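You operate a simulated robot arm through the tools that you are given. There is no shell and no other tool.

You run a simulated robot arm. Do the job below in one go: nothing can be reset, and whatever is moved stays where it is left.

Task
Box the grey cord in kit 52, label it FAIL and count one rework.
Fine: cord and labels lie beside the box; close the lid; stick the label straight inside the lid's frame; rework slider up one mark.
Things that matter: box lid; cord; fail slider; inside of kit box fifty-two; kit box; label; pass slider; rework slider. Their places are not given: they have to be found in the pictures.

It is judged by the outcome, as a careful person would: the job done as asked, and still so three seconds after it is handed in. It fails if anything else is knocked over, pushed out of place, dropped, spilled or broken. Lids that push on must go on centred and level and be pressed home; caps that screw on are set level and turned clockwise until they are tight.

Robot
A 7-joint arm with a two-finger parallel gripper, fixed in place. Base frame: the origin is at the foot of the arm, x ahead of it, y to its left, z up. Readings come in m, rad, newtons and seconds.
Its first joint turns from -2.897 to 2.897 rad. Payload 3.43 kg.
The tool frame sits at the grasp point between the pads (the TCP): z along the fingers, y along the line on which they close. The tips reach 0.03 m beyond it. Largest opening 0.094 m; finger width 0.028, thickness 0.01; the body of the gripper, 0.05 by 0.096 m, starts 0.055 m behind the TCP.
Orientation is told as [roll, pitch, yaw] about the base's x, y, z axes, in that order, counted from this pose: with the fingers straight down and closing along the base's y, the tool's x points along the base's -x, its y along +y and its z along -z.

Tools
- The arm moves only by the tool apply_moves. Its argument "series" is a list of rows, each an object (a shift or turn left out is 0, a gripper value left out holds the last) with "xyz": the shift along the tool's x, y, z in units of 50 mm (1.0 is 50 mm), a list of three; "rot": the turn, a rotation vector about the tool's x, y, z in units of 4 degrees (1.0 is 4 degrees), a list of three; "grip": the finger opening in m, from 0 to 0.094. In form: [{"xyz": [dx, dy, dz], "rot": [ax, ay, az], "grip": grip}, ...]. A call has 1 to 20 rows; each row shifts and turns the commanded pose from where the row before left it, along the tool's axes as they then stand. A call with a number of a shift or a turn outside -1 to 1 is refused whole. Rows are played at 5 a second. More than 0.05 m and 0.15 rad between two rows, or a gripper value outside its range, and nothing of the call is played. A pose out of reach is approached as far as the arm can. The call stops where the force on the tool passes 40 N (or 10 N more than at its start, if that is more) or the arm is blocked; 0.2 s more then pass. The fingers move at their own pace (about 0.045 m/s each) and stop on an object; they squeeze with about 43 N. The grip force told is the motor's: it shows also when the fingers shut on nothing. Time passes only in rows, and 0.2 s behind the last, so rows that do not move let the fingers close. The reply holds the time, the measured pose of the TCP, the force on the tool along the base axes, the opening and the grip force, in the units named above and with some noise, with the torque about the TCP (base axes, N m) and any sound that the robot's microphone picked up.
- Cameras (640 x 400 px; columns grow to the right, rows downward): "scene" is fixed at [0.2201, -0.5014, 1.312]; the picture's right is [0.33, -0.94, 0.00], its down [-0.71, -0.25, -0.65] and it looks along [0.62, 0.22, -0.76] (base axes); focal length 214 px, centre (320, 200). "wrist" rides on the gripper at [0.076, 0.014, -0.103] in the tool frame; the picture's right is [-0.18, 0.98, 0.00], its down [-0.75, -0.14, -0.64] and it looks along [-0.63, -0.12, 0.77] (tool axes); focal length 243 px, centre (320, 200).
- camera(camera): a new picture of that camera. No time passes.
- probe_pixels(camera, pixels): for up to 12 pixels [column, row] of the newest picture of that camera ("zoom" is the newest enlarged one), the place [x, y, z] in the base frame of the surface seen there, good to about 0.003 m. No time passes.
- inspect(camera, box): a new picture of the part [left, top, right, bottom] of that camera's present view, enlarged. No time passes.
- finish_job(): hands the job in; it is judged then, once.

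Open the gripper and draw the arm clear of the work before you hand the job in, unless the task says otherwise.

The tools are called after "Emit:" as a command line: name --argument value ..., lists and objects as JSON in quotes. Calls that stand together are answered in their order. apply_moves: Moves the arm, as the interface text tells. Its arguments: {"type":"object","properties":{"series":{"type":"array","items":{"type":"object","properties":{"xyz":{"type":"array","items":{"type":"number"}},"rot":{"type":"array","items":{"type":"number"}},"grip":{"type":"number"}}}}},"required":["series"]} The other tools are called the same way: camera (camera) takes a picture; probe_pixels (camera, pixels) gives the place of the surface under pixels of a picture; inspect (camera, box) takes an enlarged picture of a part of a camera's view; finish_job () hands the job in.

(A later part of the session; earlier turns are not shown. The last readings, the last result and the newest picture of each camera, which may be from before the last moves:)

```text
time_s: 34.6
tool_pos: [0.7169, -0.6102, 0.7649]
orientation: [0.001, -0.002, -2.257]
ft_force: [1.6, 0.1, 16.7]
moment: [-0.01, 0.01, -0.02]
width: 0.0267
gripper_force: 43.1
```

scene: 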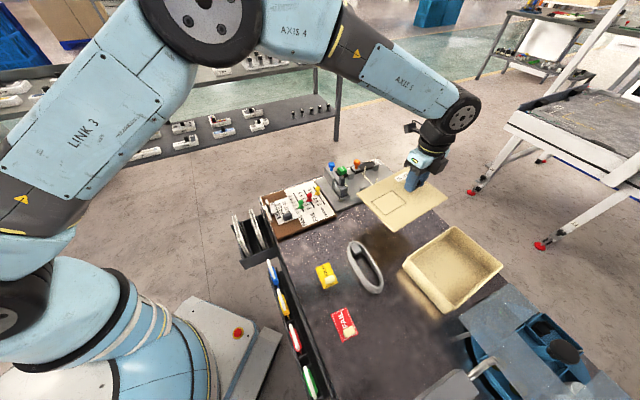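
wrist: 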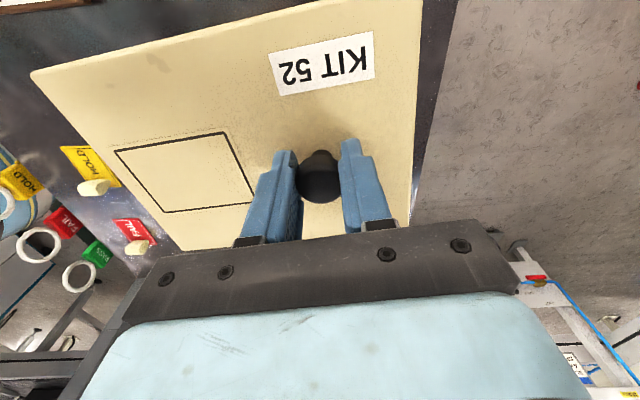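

Seated (17 N). I open and lift away.

Emit:
apply_moves --series '[{"xyz": [0, 0, -0.03], "grip": 0.07}, {}, {}, {}, {"xyz": [0, 0, -0.4]}, {"xyz": [0, 0, -0.6]}, {"xyz": [0, 0, -0.8]}, {"xyz": [0, 0, -0.8]}, {}]'

Emit:
camera --camera "wrist"

Emit:
camera --camera "scene"

```text
time_s: 36.6
tool_pos: [0.7152, -0.6102, 0.895]
orientation: [-0.002, 0.0, -2.257]
ft_force: [-0.6, 0.4, 0.2]
moment: [-0.01, -0.05, -0.02]
width: 0.0698
gripper_force: 0.1
```

```text
taken
```

wrist: 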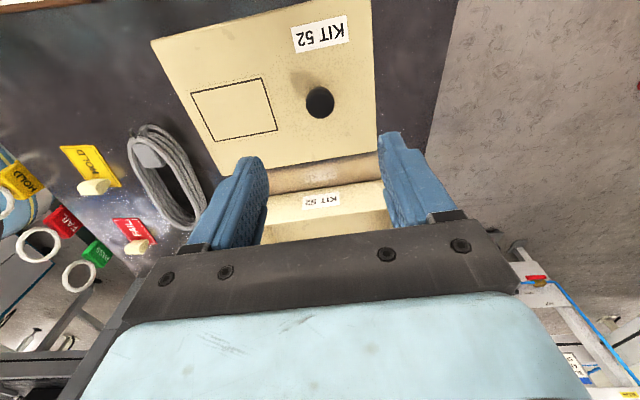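

```text
taken
```

scene: 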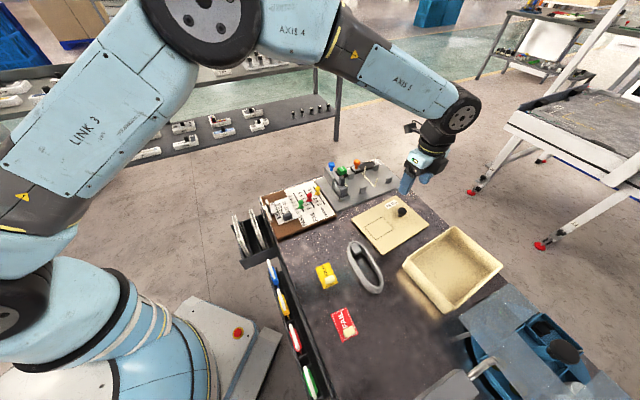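

The lid lies flat on the table. Now I study the cord and the inside of the box.

Emit:
inspect --camera "scene" --box '[335, 230, 395, 300]'

Emit:
probe_pixels --camera "zoom" --pixels '[[180, 90], [205, 130], [175, 150], [220, 240], [290, 320], [350, 380], [400, 330], [330, 180], [260, 90], [420, 290], [260, 280], [230, 60]]'

Emit:
inspect --camera "wrist" --box '[110, 110, 230, 250]'

Emit:
inspect --camera "scene" --box '[390, 210, 520, 330]'

Emit:
probe_pixels --camera "zoom" --pixels '[[310, 95], [540, 230], [350, 330], [130, 190], [300, 170], [350, 230], [260, 220], [325, 85], [555, 225], [65, 205], [270, 395], [230, 180]]'

```text
5.71 times, centred on (365, 265) of scene
```

zoom: 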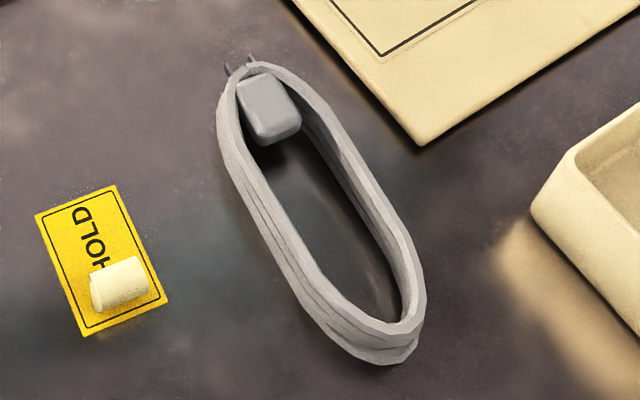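

```text
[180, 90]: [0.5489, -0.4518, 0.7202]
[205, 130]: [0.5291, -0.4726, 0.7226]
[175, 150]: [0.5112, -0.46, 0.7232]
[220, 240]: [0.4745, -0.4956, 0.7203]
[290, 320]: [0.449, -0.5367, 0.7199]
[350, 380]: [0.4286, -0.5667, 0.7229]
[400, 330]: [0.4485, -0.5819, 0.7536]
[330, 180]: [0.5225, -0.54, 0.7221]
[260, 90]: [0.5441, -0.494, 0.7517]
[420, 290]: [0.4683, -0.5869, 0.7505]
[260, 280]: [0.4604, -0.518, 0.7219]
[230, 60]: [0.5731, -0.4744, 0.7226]
```

```text
2.86 times, centred on (170, 180) of wrist
```

zoom: 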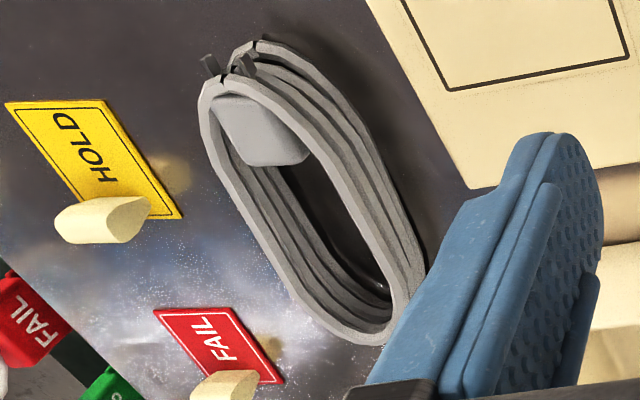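

```text
3.33 times, centred on (455, 270) of scene
```

zoom: 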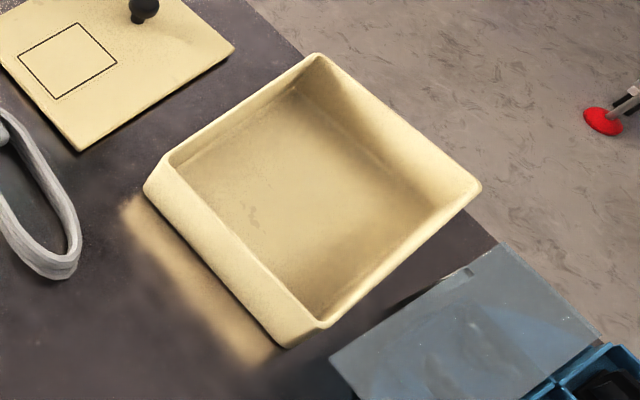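

```text
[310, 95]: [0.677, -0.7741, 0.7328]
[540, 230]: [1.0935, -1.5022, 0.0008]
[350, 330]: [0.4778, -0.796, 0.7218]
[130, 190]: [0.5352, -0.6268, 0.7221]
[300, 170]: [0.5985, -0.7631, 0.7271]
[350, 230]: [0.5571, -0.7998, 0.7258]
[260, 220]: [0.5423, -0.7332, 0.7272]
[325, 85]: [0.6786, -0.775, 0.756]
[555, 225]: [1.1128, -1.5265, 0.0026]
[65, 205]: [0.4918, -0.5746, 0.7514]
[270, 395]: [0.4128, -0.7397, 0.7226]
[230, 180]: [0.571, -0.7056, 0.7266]
```

The cord is a stiff stack of loops, about 0.15 m long, centred near (0.497,-0.533) and lying parallel to the box's long axis; the box floor is at z≈0.727. I turn the tool back to yaw -39° so the fingers can close across the cord's width.

Emit:
apply_moves --series '[{"rot": [0, 0, -1]}, {"rot": [0, 0, -1]}, {"rot": [0, 0, -1]}, {"rot": [0, 0, -1]}, {"rot": [0, 0, -1]}, {"rot": [0, 0, -1]}, {"rot": [0, 0, -1]}, {"rot": [0, 0, -1]}, {"rot": [0, 0, -1]}, {"rot": [0, 0, -1]}, {"rot": [0, 0, -1]}, {"rot": [0, 0, -1]}, {"rot": [0, 0, -1]}, {"rot": [0, 0, -1]}, {"rot": [0, 0, -1]}, {"rot": [0, 0, -1]}, {"rot": [0, 0, -1]}, {"rot": [0, 0, -1]}, {"rot": [0, 0, -1]}, {"rot": [0, 0, -1]}]'

Emit:
apply_moves --series '[{"rot": [0, 0, -1]}, {"rot": [0, 0, -1]}, {"rot": [0, 0, -0.5]}, {"xyz": [0.9, -0.1, 0]}, {"xyz": [0.9, -0.1, 0]}, {"xyz": [0.9, -0.1, 0]}, {"xyz": [0.9, -0.1, 0]}, {"xyz": [0.9, -0.1, 0]}, {"xyz": [0.9, -0.1, 0]}, {"xyz": [0.9, -0.1, 0]}, {}]'

Emit:
camera --camera "wrist"

```text
time_s: 40.8
tool_pos: [0.7166, -0.6095, 0.8949]
orientation: [0.0, 0.001, -0.859]
ft_force: [1.1, -0.1, 0.5]
moment: [-0.02, -0.02, 0.01]
width: 0.0701
gripper_force: 0.1
```

```text
time_s: 43.2
tool_pos: [0.4492, -0.4369, 0.8941]
orientation: [-0.001, 0.003, -0.687]
ft_force: [0.3, 0.3, -0.2]
moment: [-0.01, 0.03, 0.01]
width: 0.0701
gripper_force: 0.1
```

```text
taken
```

wrist: 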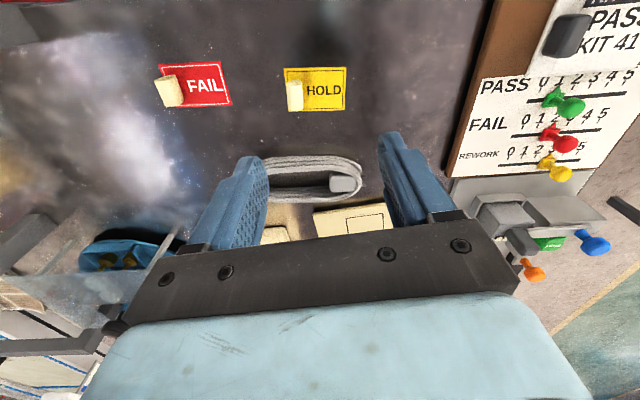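

The cord's long axis actually runs along the tool's y here, i.e. crosswise to the box. I enlarge and probe its ends and sides, plus the box rim.

Emit:
inspect --camera "wrist" --box '[250, 140, 390, 220]'

Emit:
probe_pixels --camera "zoom" --pixels '[[300, 75], [150, 90], [430, 85], [510, 160], [85, 200], [300, 270], [430, 270], [420, 205], [200, 85], [350, 75], [250, 245], [400, 255]]'

Emit:
inspect --camera "scene" --box '[335, 230, 395, 300]'

Emit:
probe_pixels --camera "zoom" --pixels '[[245, 66], [230, 90], [222, 120], [280, 75], [310, 110], [345, 165], [255, 190], [380, 225], [415, 280], [412, 325], [370, 332], [300, 275]]'

```text
4.57 times, centred on (320, 180) of wrist
```

zoom: 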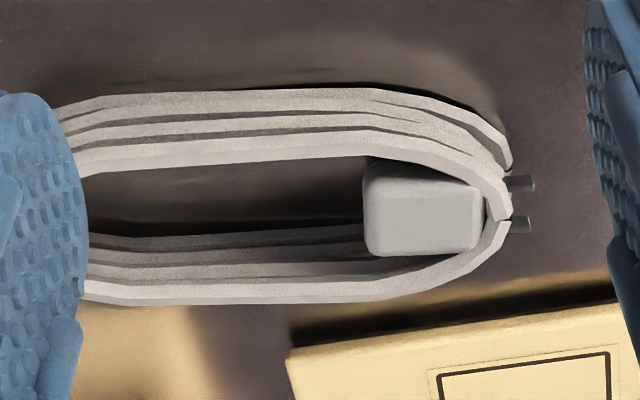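

```text
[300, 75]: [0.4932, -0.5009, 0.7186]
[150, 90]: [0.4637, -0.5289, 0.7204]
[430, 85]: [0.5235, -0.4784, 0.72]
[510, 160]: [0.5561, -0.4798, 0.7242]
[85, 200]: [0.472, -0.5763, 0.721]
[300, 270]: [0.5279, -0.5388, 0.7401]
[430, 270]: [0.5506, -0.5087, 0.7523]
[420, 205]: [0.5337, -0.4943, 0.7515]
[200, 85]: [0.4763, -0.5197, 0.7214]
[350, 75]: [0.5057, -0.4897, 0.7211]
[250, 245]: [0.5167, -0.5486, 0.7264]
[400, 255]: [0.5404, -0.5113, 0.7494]
```

```text
5.71 times, centred on (365, 265) of scene
```

zoom: 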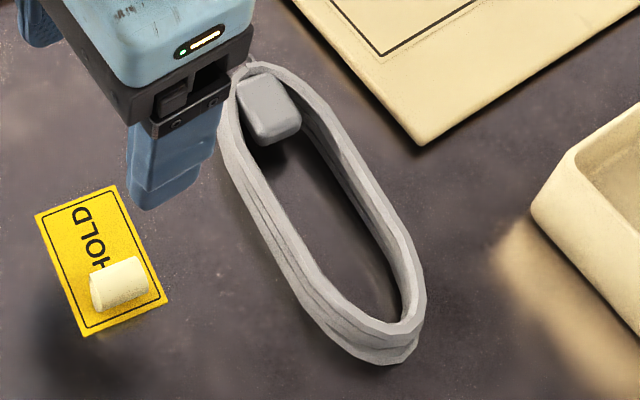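

```text
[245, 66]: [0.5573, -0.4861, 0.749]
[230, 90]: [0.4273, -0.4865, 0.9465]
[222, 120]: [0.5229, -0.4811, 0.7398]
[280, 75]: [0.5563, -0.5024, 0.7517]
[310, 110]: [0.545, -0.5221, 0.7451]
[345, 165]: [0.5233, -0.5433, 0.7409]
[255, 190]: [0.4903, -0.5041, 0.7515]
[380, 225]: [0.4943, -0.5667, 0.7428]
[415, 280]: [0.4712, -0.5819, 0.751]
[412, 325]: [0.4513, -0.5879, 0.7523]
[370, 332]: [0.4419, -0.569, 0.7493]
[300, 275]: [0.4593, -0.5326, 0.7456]
```

The cord measures about 0.15 x 0.055 m, axis at about 41° with its centre near (0.499,-0.533); it must be turned 80° to lie along the box. I turn the tool to yaw +41° to close across the cord and move over it.

Emit:
apply_moves --series '[{"rot": [0, 0, -1], "grip": 0.082}, {"rot": [0, 0, -1]}, {"rot": [0, 0, -1]}, {"rot": [0, 0, -1]}, {"rot": [0, 0, -1]}, {"rot": [0, 0, -1]}, {"rot": [0, 0, -1]}, {"rot": [0, 0, -1]}, {"rot": [0, 0, -1]}, {"rot": [0, 0, -1]}, {"rot": [0, 0, -1]}, {"rot": [0, 0, -1]}, {"rot": [0, 0, -1]}, {"rot": [0, 0, -1]}, {"rot": [0, 0, -1]}, {"rot": [0, 0, -1]}, {"rot": [0, 0, -1]}, {"rot": [0, 0, -1]}, {"rot": [0, 0, -1]}, {"rot": [0, 0, -1]}]'

Emit:
apply_moves --series '[{"xyz": [0.165, -0.7, 0]}, {"xyz": [0.165, -0.7, 0]}, {"xyz": [0.165, -0.7, 0]}, {}]'

Emit:
camera --camera "wrist"

Emit:
camera --camera "scene"

```text
time_s: 47.4
tool_pos: [0.4503, -0.436, 0.8963]
orientation: [0.0, -0.002, 0.712]
ft_force: [0.7, -0.2, -0.4]
moment: [0.02, -0.01, -0.02]
width: 0.0821
gripper_force: 0.0
```

```text
time_s: 48.4
tool_pos: [0.4999, -0.5326, 0.8964]
orientation: [0.001, 0.0, 0.711]
ft_force: [0.4, -0.1, 0.0]
moment: [0.0, 0.0, 0.03]
width: 0.0819
gripper_force: 0.0
```

```text
taken
```

wrist: 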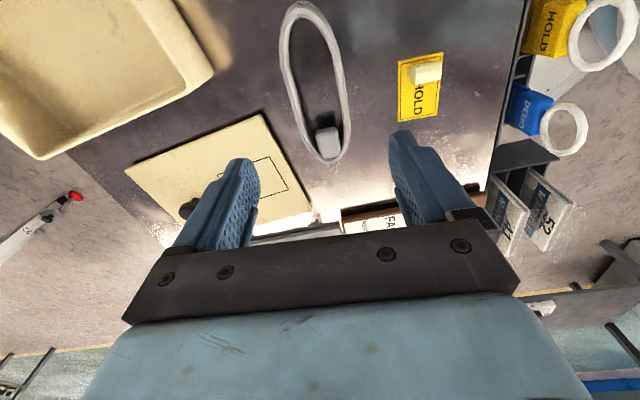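

```text
taken
```

scene: 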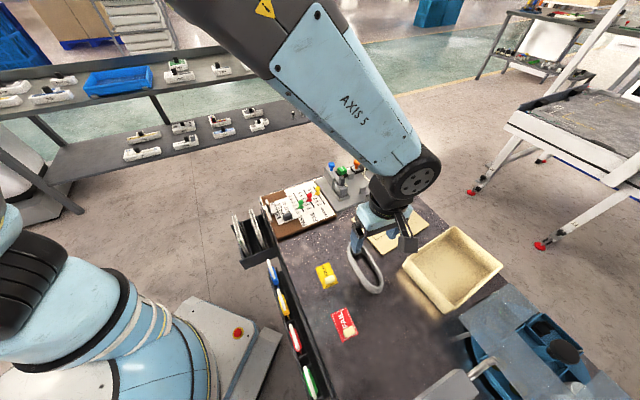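

The cord now shows as an oval from (303,5) to (330,160). I probe its outline from this nearer view.

Emit:
inspect --camera "wrist" --box '[260, 0, 370, 170]'

Emit:
probe_pixels --camera "wrist" --pixels '[[303, 3], [283, 30], [325, 22], [285, 60], [337, 60], [293, 100], [347, 100], [300, 130], [347, 130], [330, 160], [328, 143], [339, 75]]'

```text
2.35 times, centred on (315, 85) of wrist
```

zoom: 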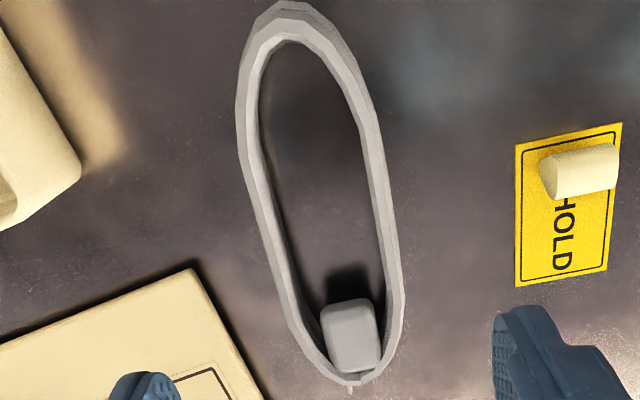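

```text
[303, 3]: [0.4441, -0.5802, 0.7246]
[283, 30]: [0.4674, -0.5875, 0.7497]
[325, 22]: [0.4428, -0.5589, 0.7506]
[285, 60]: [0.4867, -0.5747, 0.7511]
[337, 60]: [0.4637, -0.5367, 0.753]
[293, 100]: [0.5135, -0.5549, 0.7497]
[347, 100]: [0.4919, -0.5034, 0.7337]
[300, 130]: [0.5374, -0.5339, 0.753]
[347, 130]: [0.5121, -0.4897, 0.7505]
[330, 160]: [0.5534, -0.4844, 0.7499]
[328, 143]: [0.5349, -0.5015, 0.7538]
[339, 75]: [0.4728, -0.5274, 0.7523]
```

The sides sit evenly about the present tool centre (within 2 mm). I go down so the tips are ~5 mm above the table, either side of the cord.

Emit:
apply_moves --series '[{"xyz": [0, -0.03, 0.5]}, {"xyz": [0, 0, 0.5]}, {"xyz": [0, 0, 0.5]}, {"xyz": [0, 0, 0.5]}, {"xyz": [0, 0, 0.4]}, {"xyz": [0, 0, 0.3]}, {"xyz": [0, 0, 0.1]}, {}]'

Emit:
camera --camera "wrist"

Emit:
inspect --camera "scene" --box '[310, 200, 430, 310]'

```text
time_s: 50.2
tool_pos: [0.5002, -0.5337, 0.7566]
orientation: [0.0, 0.0, 0.71]
ft_force: [1.0, -0.3, -0.7]
moment: [0.02, -0.04, 0.02]
width: 0.0821
gripper_force: 0.0
```

```text
taken
```

wrist: 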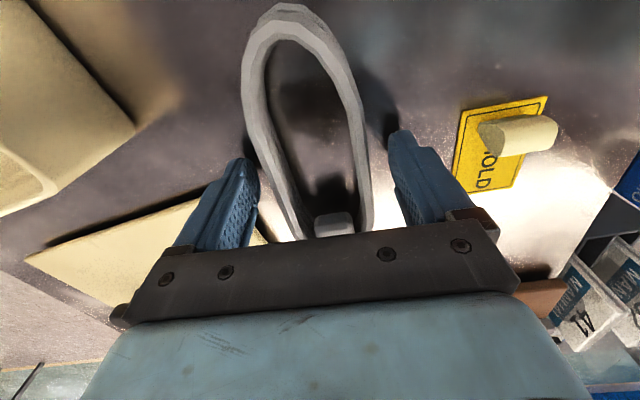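

```text
3.64 times, centred on (370, 255) of scene
```

zoom: 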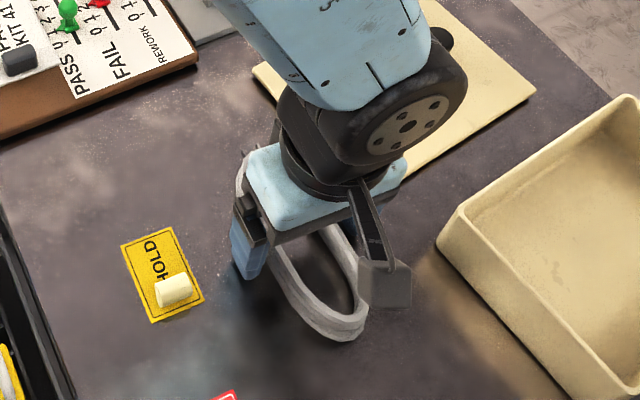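

The fingers straddle the cord on both sides and clear everything else. I close on it.

Emit:
apply_moves --series '[{"grip": 0.05}, {"grip": 0.04}, {}, {"grip": 0.0}, {}, {}]'

Emit:
camera --camera "wrist"

Emit:
inspect --camera "scene" --box '[310, 200, 430, 310]'

```text
time_s: 51.6
tool_pos: [0.4996, -0.5333, 0.7547]
orientation: [0.0, 0.001, 0.711]
ft_force: [-0.2, 0.7, 1.8]
moment: [-0.02, -0.03, 0.15]
width: 0.058
gripper_force: 42.4
```

```text
taken
```

wrist: 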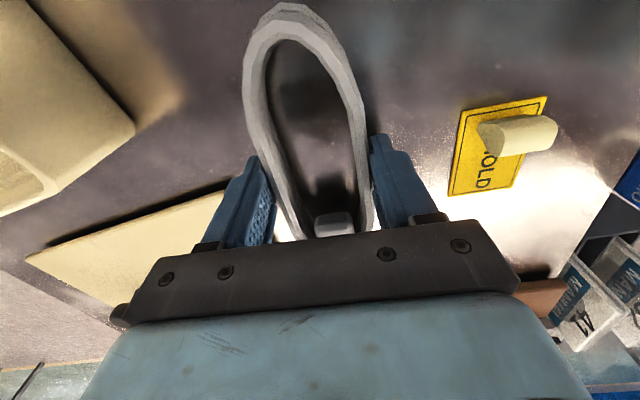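

```text
3.64 times, centred on (370, 255) of scene
```

zoom: 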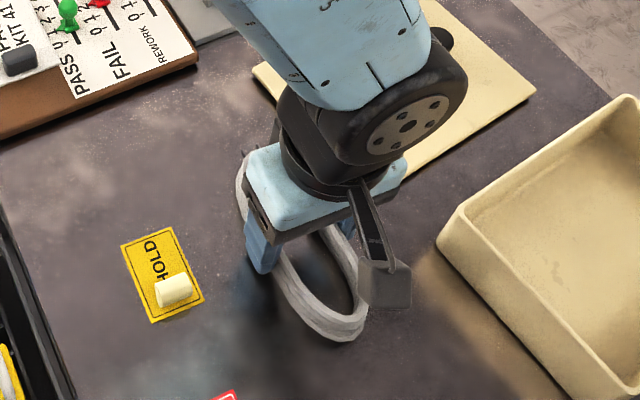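

The cord is gripped at 58 mm across its width. I lift slowly by 40 mm and check.

Emit:
apply_moves --series '[{"xyz": [0, 0, -0.06]}, {"xyz": [0, 0, -0.08]}, {"xyz": [0, 0, -0.1]}, {"xyz": [0, 0, -0.12]}, {"xyz": [0, 0, -0.14]}, {"xyz": [0, 0, -0.15]}, {"xyz": [0, 0, -0.15]}, {}]'

Emit:
camera --camera "wrist"

Emit:
inspect --camera "scene" --box '[310, 200, 430, 310]'

```text
time_s: 53.4
tool_pos: [0.5004, -0.5332, 0.7951]
orientation: [0.0, 0.001, 0.712]
ft_force: [0.5, -0.1, -2.1]
moment: [-0.01, 0.01, 0.01]
width: 0.0575
gripper_force: 43.3
```

```text
taken
```

wrist: 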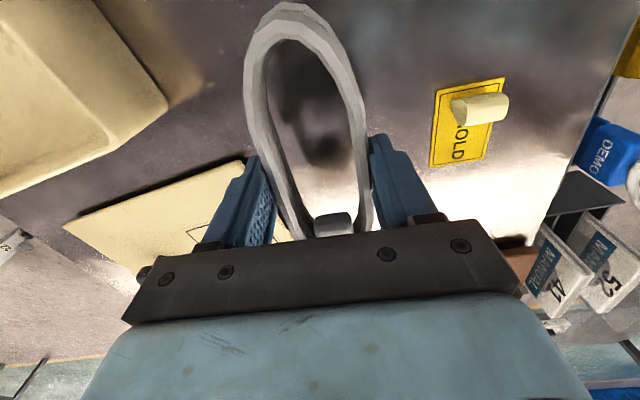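

```text
3.64 times, centred on (370, 255) of scene
```

zoom: 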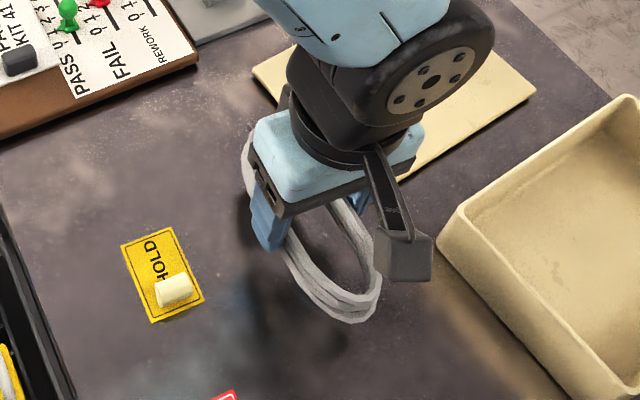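

The cord is held level (2 N). I lift higher, then turn it 80° to line up with the box.

Emit:
apply_moves --series '[{"xyz": [0, 0, -0.3]}, {"xyz": [0, 0, -0.4]}, {"xyz": [0, 0, -0.4]}, {"xyz": [0, 0, -0.4]}, {"xyz": [0, 0, -0.4]}, {"xyz": [0, 0, -0.2]}, {}]'

Emit:
apply_moves --series '[{"rot": [0, 0, 1]}, {"rot": [0, 0, 1]}, {"rot": [0, 0, 1]}, {"rot": [0, 0, 1]}, {"rot": [0, 0, 1]}, {"rot": [0, 0, 1]}, {"rot": [0, 0, 1]}, {"rot": [0, 0, 1]}, {"rot": [0, 0, 1]}, {"rot": [0, 0, 1]}, {"rot": [0, 0, 1]}, {"rot": [0, 0, 1]}, {"rot": [0, 0, 1]}, {"rot": [0, 0, 1]}, {"rot": [0, 0, 1]}, {"rot": [0, 0, 1]}, {"rot": [0, 0, 1]}, {"rot": [0, 0, 1]}, {"rot": [0, 0, 1]}, {"rot": [0, 0, 1]}]'

Emit:
camera --camera "wrist"

Emit:
inspect --camera "scene" --box '[320, 180, 520, 330]'

Emit:
probe_pixels --camera "zoom" --pixels '[[425, 148], [585, 265], [435, 395], [275, 238], [428, 160], [562, 262], [430, 375], [300, 240], [350, 320], [510, 205], [500, 330], [350, 190]]'

```text
time_s: 55.0
tool_pos: [0.4998, -0.5321, 0.9008]
orientation: [0.003, 0.001, 0.71]
ft_force: [0.2, 0.1, -1.7]
moment: [0.02, 0.0, 0.03]
width: 0.0576
gripper_force: 43.1
```

```text
time_s: 59.2
tool_pos: [0.5015, -0.5337, 0.8996]
orientation: [-0.001, 0.001, -0.687]
ft_force: [-0.7, 0.1, -2.1]
moment: [0.02, 0.01, 0.01]
width: 0.0572
gripper_force: 43.2
```

```text
taken
```

wrist: 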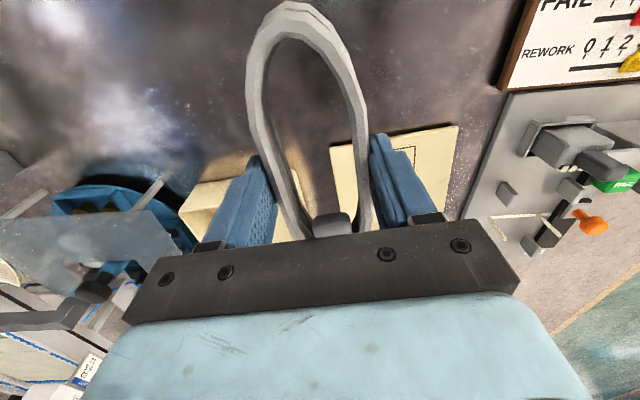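

```text
2.67 times, centred on (420, 255) of scene
```

zoom: 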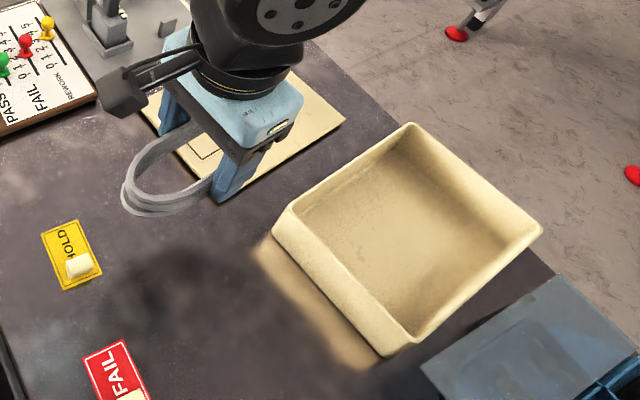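

```text
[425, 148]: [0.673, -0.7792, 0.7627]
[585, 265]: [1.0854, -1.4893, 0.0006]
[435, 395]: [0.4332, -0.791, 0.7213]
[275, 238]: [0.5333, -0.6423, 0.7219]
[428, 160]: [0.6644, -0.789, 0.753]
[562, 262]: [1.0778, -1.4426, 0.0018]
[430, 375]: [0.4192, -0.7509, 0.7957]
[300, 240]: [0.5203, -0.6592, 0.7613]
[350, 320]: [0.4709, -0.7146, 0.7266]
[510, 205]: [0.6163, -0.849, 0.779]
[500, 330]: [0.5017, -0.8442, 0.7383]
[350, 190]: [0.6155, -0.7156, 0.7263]
```

The cord is now parallel to the box. I probe the rim corners at zoom (408,126), (538,230), (413,338), (294,208) and the floor for the box centre.

Emit:
probe_pixels --camera "zoom" --pixels '[[408, 126], [538, 230], [413, 338], [294, 208], [410, 140], [522, 228], [415, 322], [306, 207], [345, 165], [480, 180], [350, 270], [480, 285]]'

```text
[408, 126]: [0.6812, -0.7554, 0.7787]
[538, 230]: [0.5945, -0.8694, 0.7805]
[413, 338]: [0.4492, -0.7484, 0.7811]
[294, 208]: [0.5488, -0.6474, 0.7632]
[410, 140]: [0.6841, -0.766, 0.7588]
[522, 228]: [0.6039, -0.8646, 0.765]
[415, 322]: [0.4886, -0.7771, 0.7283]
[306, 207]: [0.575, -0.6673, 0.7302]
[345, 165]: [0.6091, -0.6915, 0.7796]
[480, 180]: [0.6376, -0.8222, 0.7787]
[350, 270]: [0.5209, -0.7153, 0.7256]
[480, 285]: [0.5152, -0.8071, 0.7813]
```

Box centre is about (0.565,-0.7525) with its rim at z≈0.78. I carry the cord over it at height.

Emit:
apply_moves --series '[{"xyz": [-0.3, -0.21, 0]}, {"xyz": [-0.5, -0.35, 0]}, {"xyz": [-0.6, -0.42, 0]}, {"xyz": [-0.6, -0.42, 0]}, {"xyz": [-0.6, -0.42, 0]}, {"xyz": [-0.6, -0.42, 0]}, {"xyz": [-0.3, -0.21, 0]}, {"xyz": [-0.19, -0.12, 0]}, {}]'

Emit:
inspect --camera "scene" --box '[370, 180, 530, 330]'

Emit:
camera --camera "wrist"

```text
time_s: 61.2
tool_pos: [0.5626, -0.7508, 0.8984]
orientation: [0.001, 0.001, -0.686]
ft_force: [0.4, 0.9, -1.3]
moment: [0.0, 0.01, 0.03]
width: 0.0571
gripper_force: 43.2
```

```text
2.67 times, centred on (450, 255) of scene
```

zoom: 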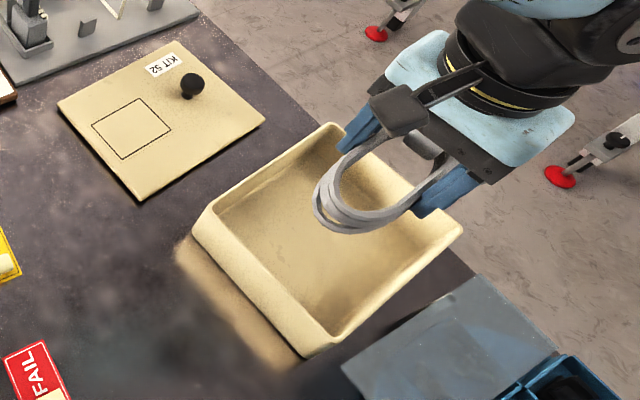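

```text
taken
```

wrist: 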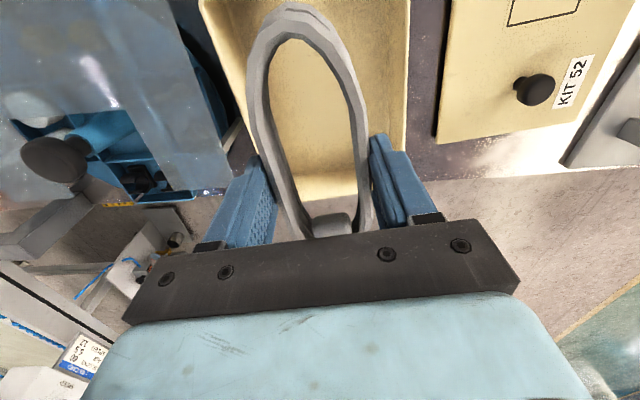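

The cord hangs above the open box. I lower it to rim height and check the clearance all round.

Emit:
apply_moves --series '[{"xyz": [0, 0, 0.3]}, {"xyz": [0, 0, 0.3]}, {"xyz": [0, 0, 0.3]}, {"xyz": [0, 0, 0.3]}, {"xyz": [0, 0, 0.3]}, {"xyz": [0, 0, 0.2]}, {}]'

Emit:
inspect --camera "scene" --box '[390, 200, 520, 320]'

Emit:
camera --camera "wrist"

```text
time_s: 62.8
tool_pos: [0.5622, -0.7495, 0.8143]
orientation: [0.0, 0.002, -0.684]
ft_force: [0.1, -0.5, -2.2]
moment: [0.05, 0.0, 0.01]
width: 0.057
gripper_force: 43.2
```

```text
3.33 times, centred on (455, 260) of scene
```

zoom: 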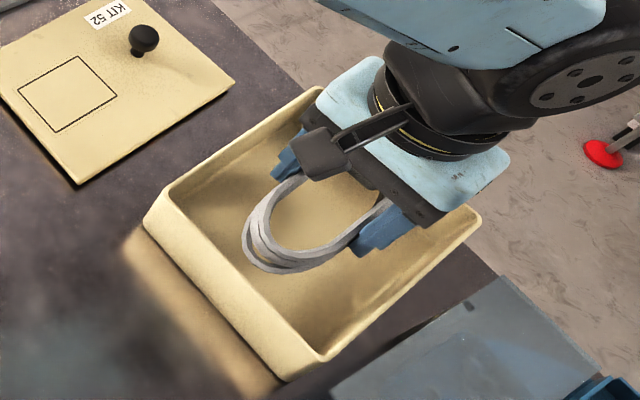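

```text
taken
```

wrist: 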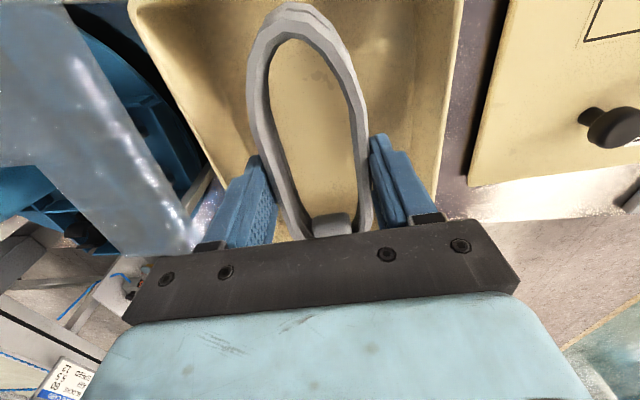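

There is clear space on all sides. I lower the cord to the floor in small steps at the end.

Emit:
apply_moves --series '[{"xyz": [0, 0, 0.25]}, {"xyz": [0, 0, 0.25]}, {"xyz": [0, 0, 0.2]}, {"xyz": [0, 0, 0.15]}, {"xyz": [0, 0, 0.08]}, {"xyz": [0, 0, 0.04]}, {}]'

Emit:
inspect --camera "scene" --box '[390, 200, 520, 320]'

```text
time_s: 64.4
tool_pos: [0.5614, -0.7491, 0.7658]
orientation: [0.002, -0.001, -0.685]
ft_force: [-0.7, 0.5, -1.7]
moment: [-0.01, -0.01, 0.02]
width: 0.0575
gripper_force: 43.2
```

```text
3.33 times, centred on (455, 260) of scene
```

zoom: 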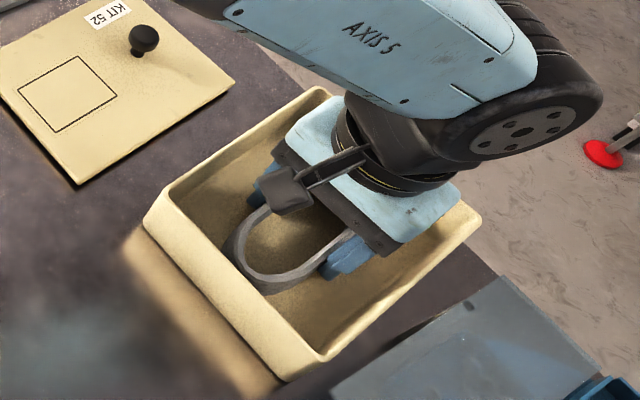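

Still hanging free (-1.7 N). I go down in 1.5 mm steps until it rests.

Emit:
apply_moves --series '[{"xyz": [0, 0, 0.03]}, {"xyz": [0, 0, 0.03]}, {}]'

```text
time_s: 65.2
tool_pos: [0.563, -0.7508, 0.7631]
orientation: [-0.001, 0.0, -0.686]
ft_force: [-0.3, -0.6, -1.4]
moment: [0.03, 0.02, -0.02]
width: 0.0573
gripper_force: 43.1
```

Emit:
apply_moves --series '[{"xyz": [0, 0, 0.03]}, {"xyz": [0, 0, 0.03]}, {}]'

```text
time_s: 66.0
tool_pos: [0.5623, -0.7514, 0.7622]
orientation: [0.0, -0.001, -0.685]
ft_force: [-2.6, 2.8, 11.6]
moment: [0.45, 0.16, 0.13]
width: 0.0572
gripper_force: 42.8
```

The cord touches down (12 N). I open to 76 mm, clear of the walls, and lift straight out.

Emit:
apply_moves --series '[{"xyz": [0, 0, -0.02], "grip": 0.076}, {}, {}, {"xyz": [0, 0, -0.2]}, {"xyz": [0, 0, -0.4]}, {"xyz": [0, 0, -0.6]}, {"xyz": [0, 0, -0.8]}, {"xyz": [0, 0, -0.8]}, {}]'

Emit:
camera --camera "wrist"

Emit:
camera --camera "scene"

```text
time_s: 68.0
tool_pos: [0.5614, -0.7493, 0.9026]
orientation: [0.001, 0.002, -0.687]
ft_force: [-0.1, 0.6, 0.1]
moment: [-0.04, 0.0, -0.02]
width: 0.0758
gripper_force: 0.1
```

```text
taken
```

wrist: 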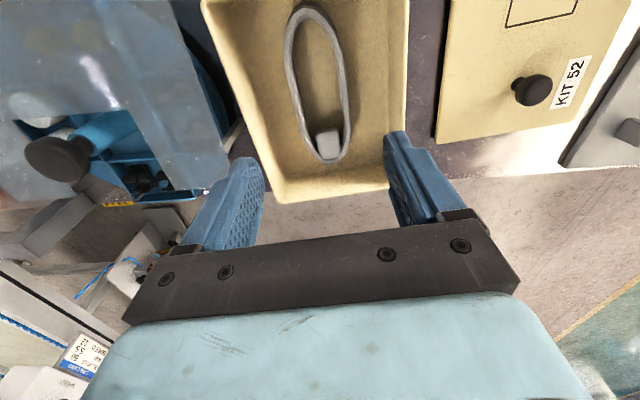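

```text
taken
```

scene: 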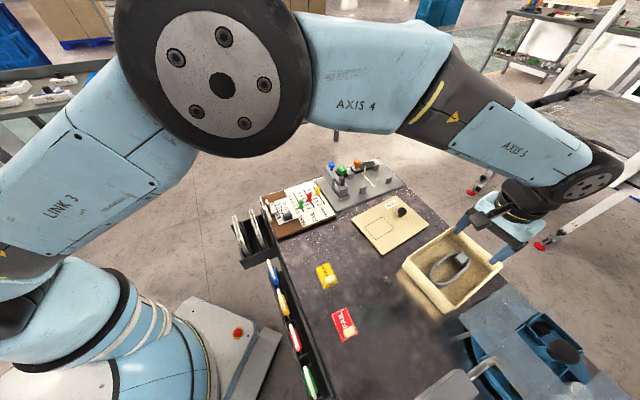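

The cord lies flat inside the box at (318,85) in the wrist view. Next I go back for the lid: move over its knob near (0.7165,-0.61) and turn to yaw -129°.

Emit:
apply_moves --series '[{"xyz": [-0.13, 0.83, 0]}, {"xyz": [-0.13, 0.83, 0]}, {"xyz": [-0.13, 0.83, 0]}, {"xyz": [-0.13, 0.83, 0]}, {"xyz": [-0.1, 0.8, 0]}, {"rot": [0, 0, 1]}, {"rot": [0, 0, 1]}, {"rot": [0, 0, 1]}, {"rot": [0, 0, 1]}, {"rot": [0, 0, 1]}, {"rot": [0, 0, 1]}, {"rot": [0, 0, 1]}, {"rot": [0, 0, 1]}, {"rot": [0, 0, 1]}, {"rot": [0, 0, 1]}]'

Emit:
apply_moves --series '[{"rot": [0, 0, 1], "grip": 0.065}, {"rot": [0, 0, 1]}, {"rot": [0, 0, 1]}, {"rot": [0, 0, 1]}, {"rot": [0, 0, 1]}, {"rot": [0, 0, 1]}, {"rot": [0, 0, 1]}, {"rot": [0, 0, 1]}, {"rot": [0, 0, 1]}, {"rot": [0, 0, 1]}, {"rot": [0, 0, 1]}, {"rot": [0, 0, 1]}, {"rot": [0, 0, 0.5]}, {}]'

Emit:
camera --camera "wrist"

```text
time_s: 71.2
tool_pos: [0.7163, -0.6107, 0.902]
orientation: [-0.002, 0.001, -1.386]
ft_force: [0.9, -0.2, 0.5]
moment: [0.01, -0.03, -0.05]
width: 0.076
gripper_force: 0.0
```

```text
time_s: 74.2
tool_pos: [0.7169, -0.6099, 0.9021]
orientation: [-0.002, 0.001, -2.257]
ft_force: [0.4, 0.2, -0.6]
moment: [0.02, 0.0, 0.0]
width: 0.0652
gripper_force: 0.1
```

```text
taken
```

wrist: 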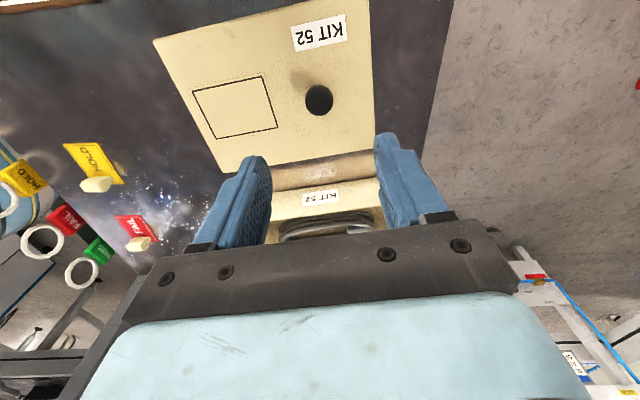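

I probe the lid's corners and the knob, to set the lid back exactly centred.

Emit:
probe_pixels --camera "wrist" --pixels '[[156, 41], [220, 172], [366, 3], [372, 145], [319, 100], [307, 100], [331, 100], [319, 88], [319, 112], [250, 22], [185, 100], [300, 155]]'

Emit:
inspect --camera "wrist" --box '[140, 0, 400, 180]'

```text
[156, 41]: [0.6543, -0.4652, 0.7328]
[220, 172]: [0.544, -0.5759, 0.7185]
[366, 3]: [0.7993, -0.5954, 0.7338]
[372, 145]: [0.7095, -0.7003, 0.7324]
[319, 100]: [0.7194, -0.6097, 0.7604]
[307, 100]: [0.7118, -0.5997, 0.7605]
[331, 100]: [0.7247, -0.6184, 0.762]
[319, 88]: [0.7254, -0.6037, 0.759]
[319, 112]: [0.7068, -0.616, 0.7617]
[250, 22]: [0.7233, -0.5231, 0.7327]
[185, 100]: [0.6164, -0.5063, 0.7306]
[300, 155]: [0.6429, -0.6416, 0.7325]
```

```text
2.22 times, centred on (270, 90) of wrist
```

zoom: 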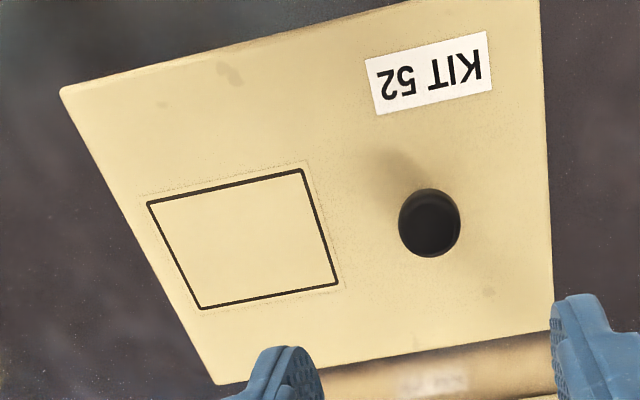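

Lid and knob are square to the tool and the knob is under the TCP. I go down and grip it.

Emit:
apply_moves --series '[{"xyz": [0, 0, 0.5]}, {"xyz": [0, 0, 0.5]}, {"xyz": [0, 0, 0.5]}, {"xyz": [0, 0, 0.5]}, {"xyz": [0, 0, 0.4]}, {"xyz": [0, 0, 0.2]}, {"xyz": [0, 0, 0.11]}, {}, {"grip": 0.035}, {"grip": 0.0}, {}, {}, {}]'

Emit:
camera --camera "wrist"

```text
time_s: 77.0
tool_pos: [0.7162, -0.6106, 0.7644]
orientation: [-0.002, 0.001, -2.258]
ft_force: [-0.5, 0.1, 1.2]
moment: [0.02, -0.02, -0.03]
width: 0.0267
gripper_force: 43.0
```

```text
taken
```

wrist: 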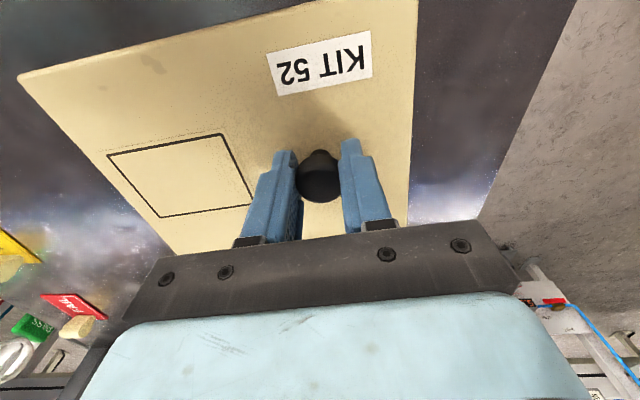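

Gripped. I lift slowly, then higher to carry height.

Emit:
apply_moves --series '[{"xyz": [0, 0, -0.05]}, {"xyz": [0, 0, -0.08]}, {"xyz": [0, 0, -0.1]}, {"xyz": [0, 0, -0.15]}, {"xyz": [0, 0, -0.2]}, {"xyz": [0, 0, -0.3]}, {"xyz": [0, 0, -0.3]}, {"xyz": [0, 0, -0.3]}, {"xyz": [0, 0, -0.3]}, {"xyz": [0, 0, -0.3]}, {"xyz": [0, 0, -0.2]}, {}]'

Emit:
camera --camera "wrist"

Emit:
inspect --camera "scene" --box '[340, 150, 500, 260]'

```text
time_s: 79.6
tool_pos: [0.7173, -0.6098, 0.8796]
orientation: [-0.002, 0.0, -2.257]
ft_force: [-1.0, -0.4, -2.0]
moment: [-0.05, -0.09, 0.0]
width: 0.0267
gripper_force: 43.4
```

```text
taken
```

wrist: 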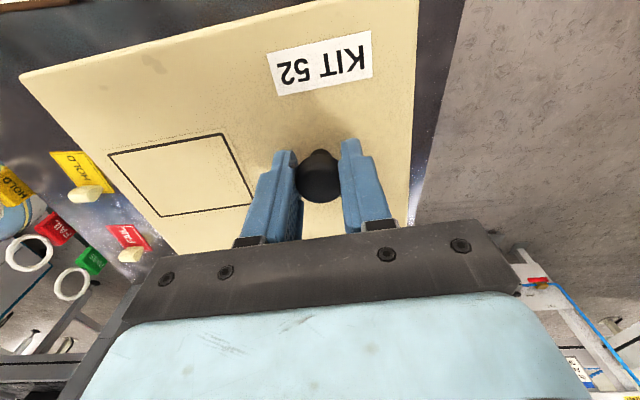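

```text
3.64 times, centred on (420, 205) of scene
```

zoom: 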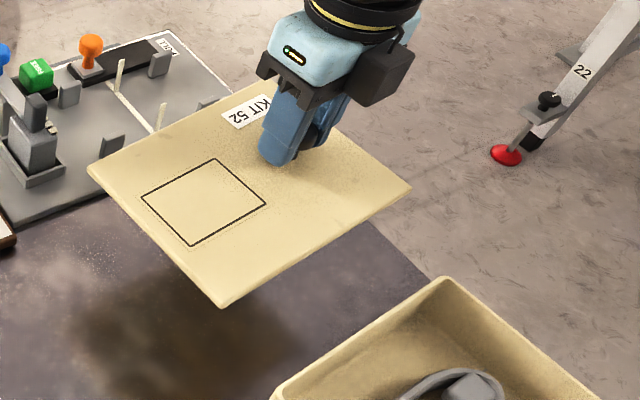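

The lid hangs level. I carry it back over the box, to the knob's original spot (0.6015,-0.778).

Emit:
apply_moves --series '[{"xyz": [-0.2, 0.016, 0]}, {"xyz": [-0.4, 0.033, 0]}, {"xyz": [-0.5, 0.041, 0]}, {"xyz": [-0.5, 0.041, 0]}, {"xyz": [-0.5, 0.041, 0]}, {"xyz": [-0.5, 0.041, 0]}, {"xyz": [-0.5, 0.041, 0]}, {"xyz": [-0.5, 0.041, 0]}, {"xyz": [-0.3, 0.024, 0]}, {"xyz": [-0.17, 0.014, 0]}, {}, {}]'

Emit:
inspect --camera "scene" --box '[380, 210, 520, 330]'

```text
time_s: 82.2
tool_pos: [0.6013, -0.7785, 0.8802]
orientation: [-0.004, 0.0, -2.256]
ft_force: [0.4, 1.0, -2.0]
moment: [-0.08, -0.05, 0.01]
width: 0.0265
gripper_force: 41.9
```

```text
3.33 times, centred on (450, 270) of scene
```

zoom: 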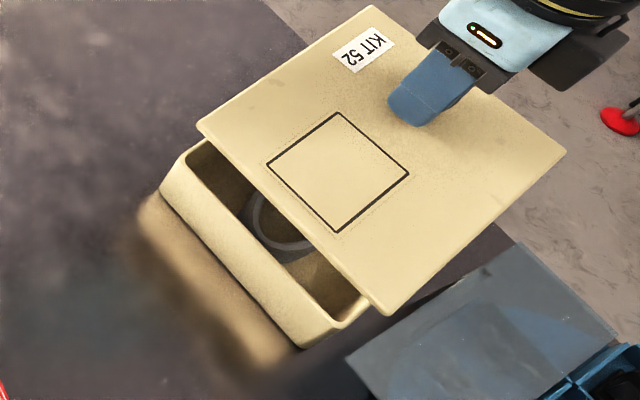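

I lower it to about 10 mm above its seat and compare with the first picture.

Emit:
apply_moves --series '[{"xyz": [0, 0, 0.2]}, {"xyz": [0, 0, 0.25]}, {"xyz": [0, 0, 0.25]}, {"xyz": [0, 0, 0.18]}, {}]'

Emit:
inspect --camera "scene" --box '[380, 210, 520, 330]'

Emit:
probe_pixels --camera "zoom" --pixels '[[185, 148], [350, 318], [526, 174], [345, 34], [313, 137], [376, 193], [310, 243], [249, 181], [165, 190], [300, 342], [250, 290], [200, 240]]'

```text
time_s: 83.4
tool_pos: [0.6013, -0.7775, 0.8356]
orientation: [-0.003, -0.001, -2.258]
ft_force: [-0.4, 0.1, -2.4]
moment: [-0.05, -0.07, -0.02]
width: 0.0267
gripper_force: 42.8
```

```text
3.33 times, centred on (450, 270) of scene
```

zoom: 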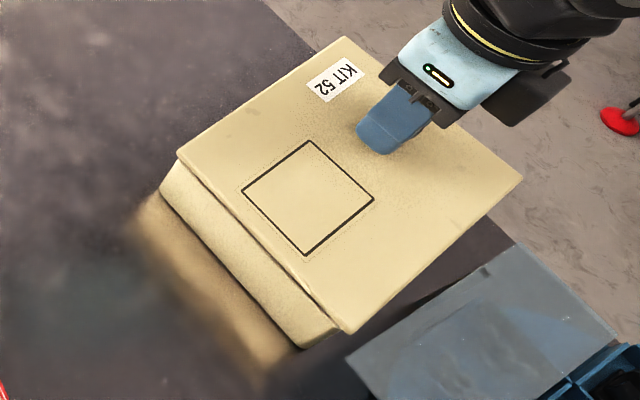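

```text
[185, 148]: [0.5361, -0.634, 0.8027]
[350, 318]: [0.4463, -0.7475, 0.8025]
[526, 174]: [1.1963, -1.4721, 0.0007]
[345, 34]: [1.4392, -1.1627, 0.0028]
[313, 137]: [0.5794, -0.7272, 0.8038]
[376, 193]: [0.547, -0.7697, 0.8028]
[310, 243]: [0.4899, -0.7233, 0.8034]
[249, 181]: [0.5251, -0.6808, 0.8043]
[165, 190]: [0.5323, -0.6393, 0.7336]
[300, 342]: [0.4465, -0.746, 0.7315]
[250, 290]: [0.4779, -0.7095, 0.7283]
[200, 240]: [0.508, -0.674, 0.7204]
```

The lid hovers ~14 mm above its seat; by pixel comparison with the first picture it may sit several mm too near (-x). I measure the lid's corners precisely with tight zooms.

Emit:
inspect --camera "scene" --box '[397, 243, 437, 268]'

Emit:
inspect --camera "scene" --box '[430, 295, 470, 320]'

Emit:
inspect --camera "scene" --box '[440, 214, 480, 239]'

Emit:
inspect --camera "scene" --box '[485, 250, 525, 275]'

```text
16.00 times, centred on (417, 256) of scene
```

zoom: 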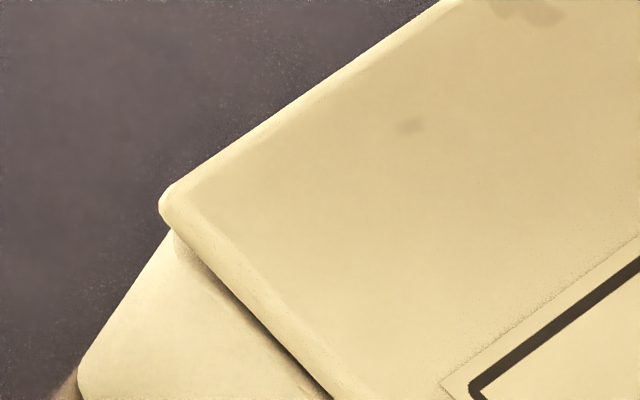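

```text
16.00 times, centred on (450, 308) of scene
```

zoom: 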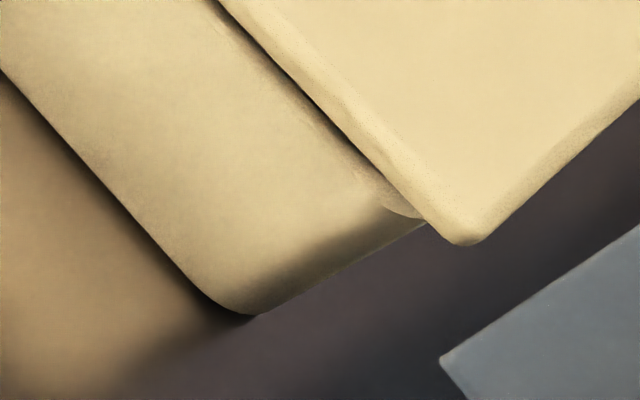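

```text
16.00 times, centred on (460, 226) of scene
```

zoom: 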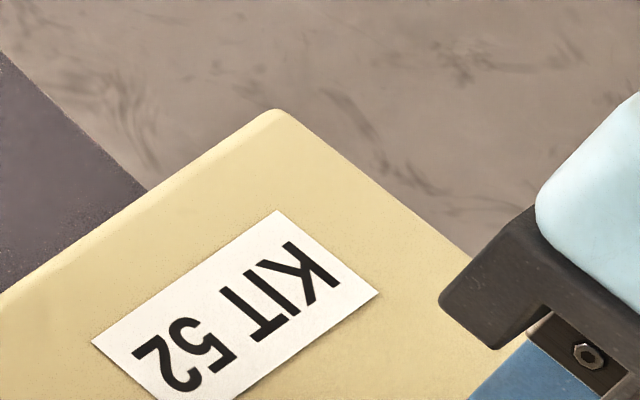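

```text
16.00 times, centred on (505, 262) of scene
```

zoom: 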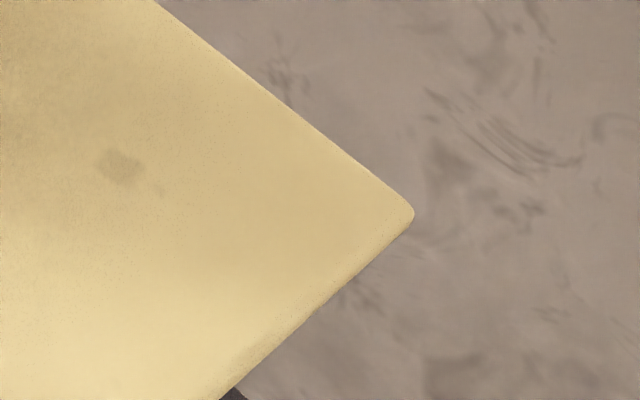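

Comparison with the start picture says the lid should go about 4 mm along +u and 2 mm along +v. I shift that much, lower 7 mm and compare again.

Emit:
apply_moves --series '[{"xyz": [0.04, 0.08, 0]}, {"xyz": [0, 0, 0.07]}, {"xyz": [0, 0, 0.07]}, {}]'

Emit:
inspect --camera "scene" --box '[380, 210, 520, 330]'

Emit:
inspect --camera "scene" --box '[430, 295, 470, 320]'

Emit:
inspect --camera "scene" --box '[397, 243, 437, 268]'

```text
time_s: 84.4
tool_pos: [0.6056, -0.7781, 0.8288]
orientation: [-0.002, 0.0, -2.256]
ft_force: [0.5, 0.8, -1.6]
moment: [-0.05, -0.02, 0.01]
width: 0.0269
gripper_force: 42.6
```

```text
3.33 times, centred on (450, 270) of scene
```

zoom: 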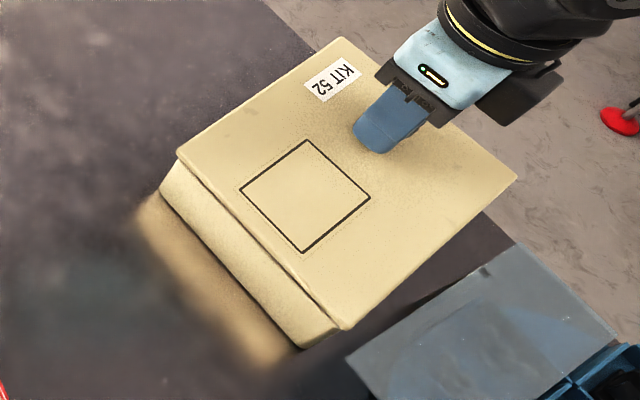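

```text
16.00 times, centred on (450, 308) of scene
```

zoom: 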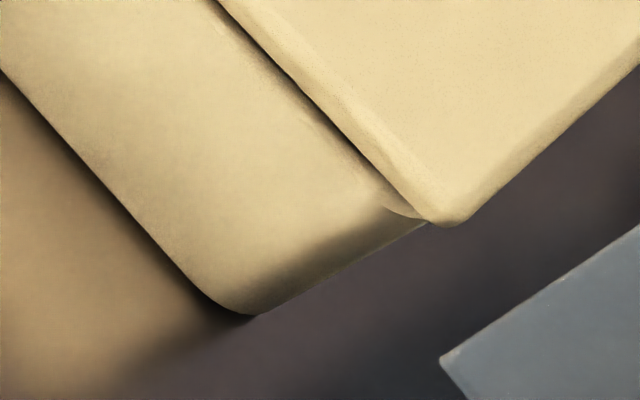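

```text
16.00 times, centred on (417, 256) of scene
```

zoom: 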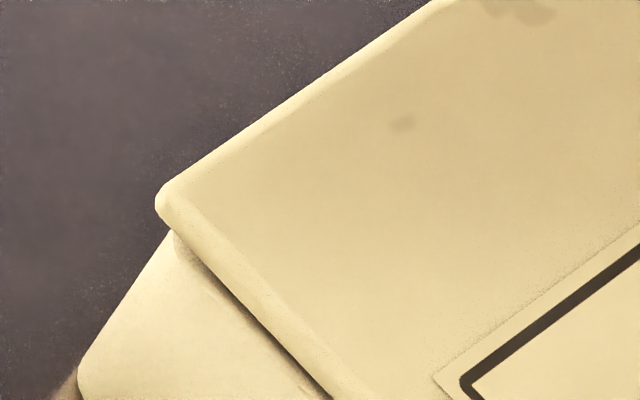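

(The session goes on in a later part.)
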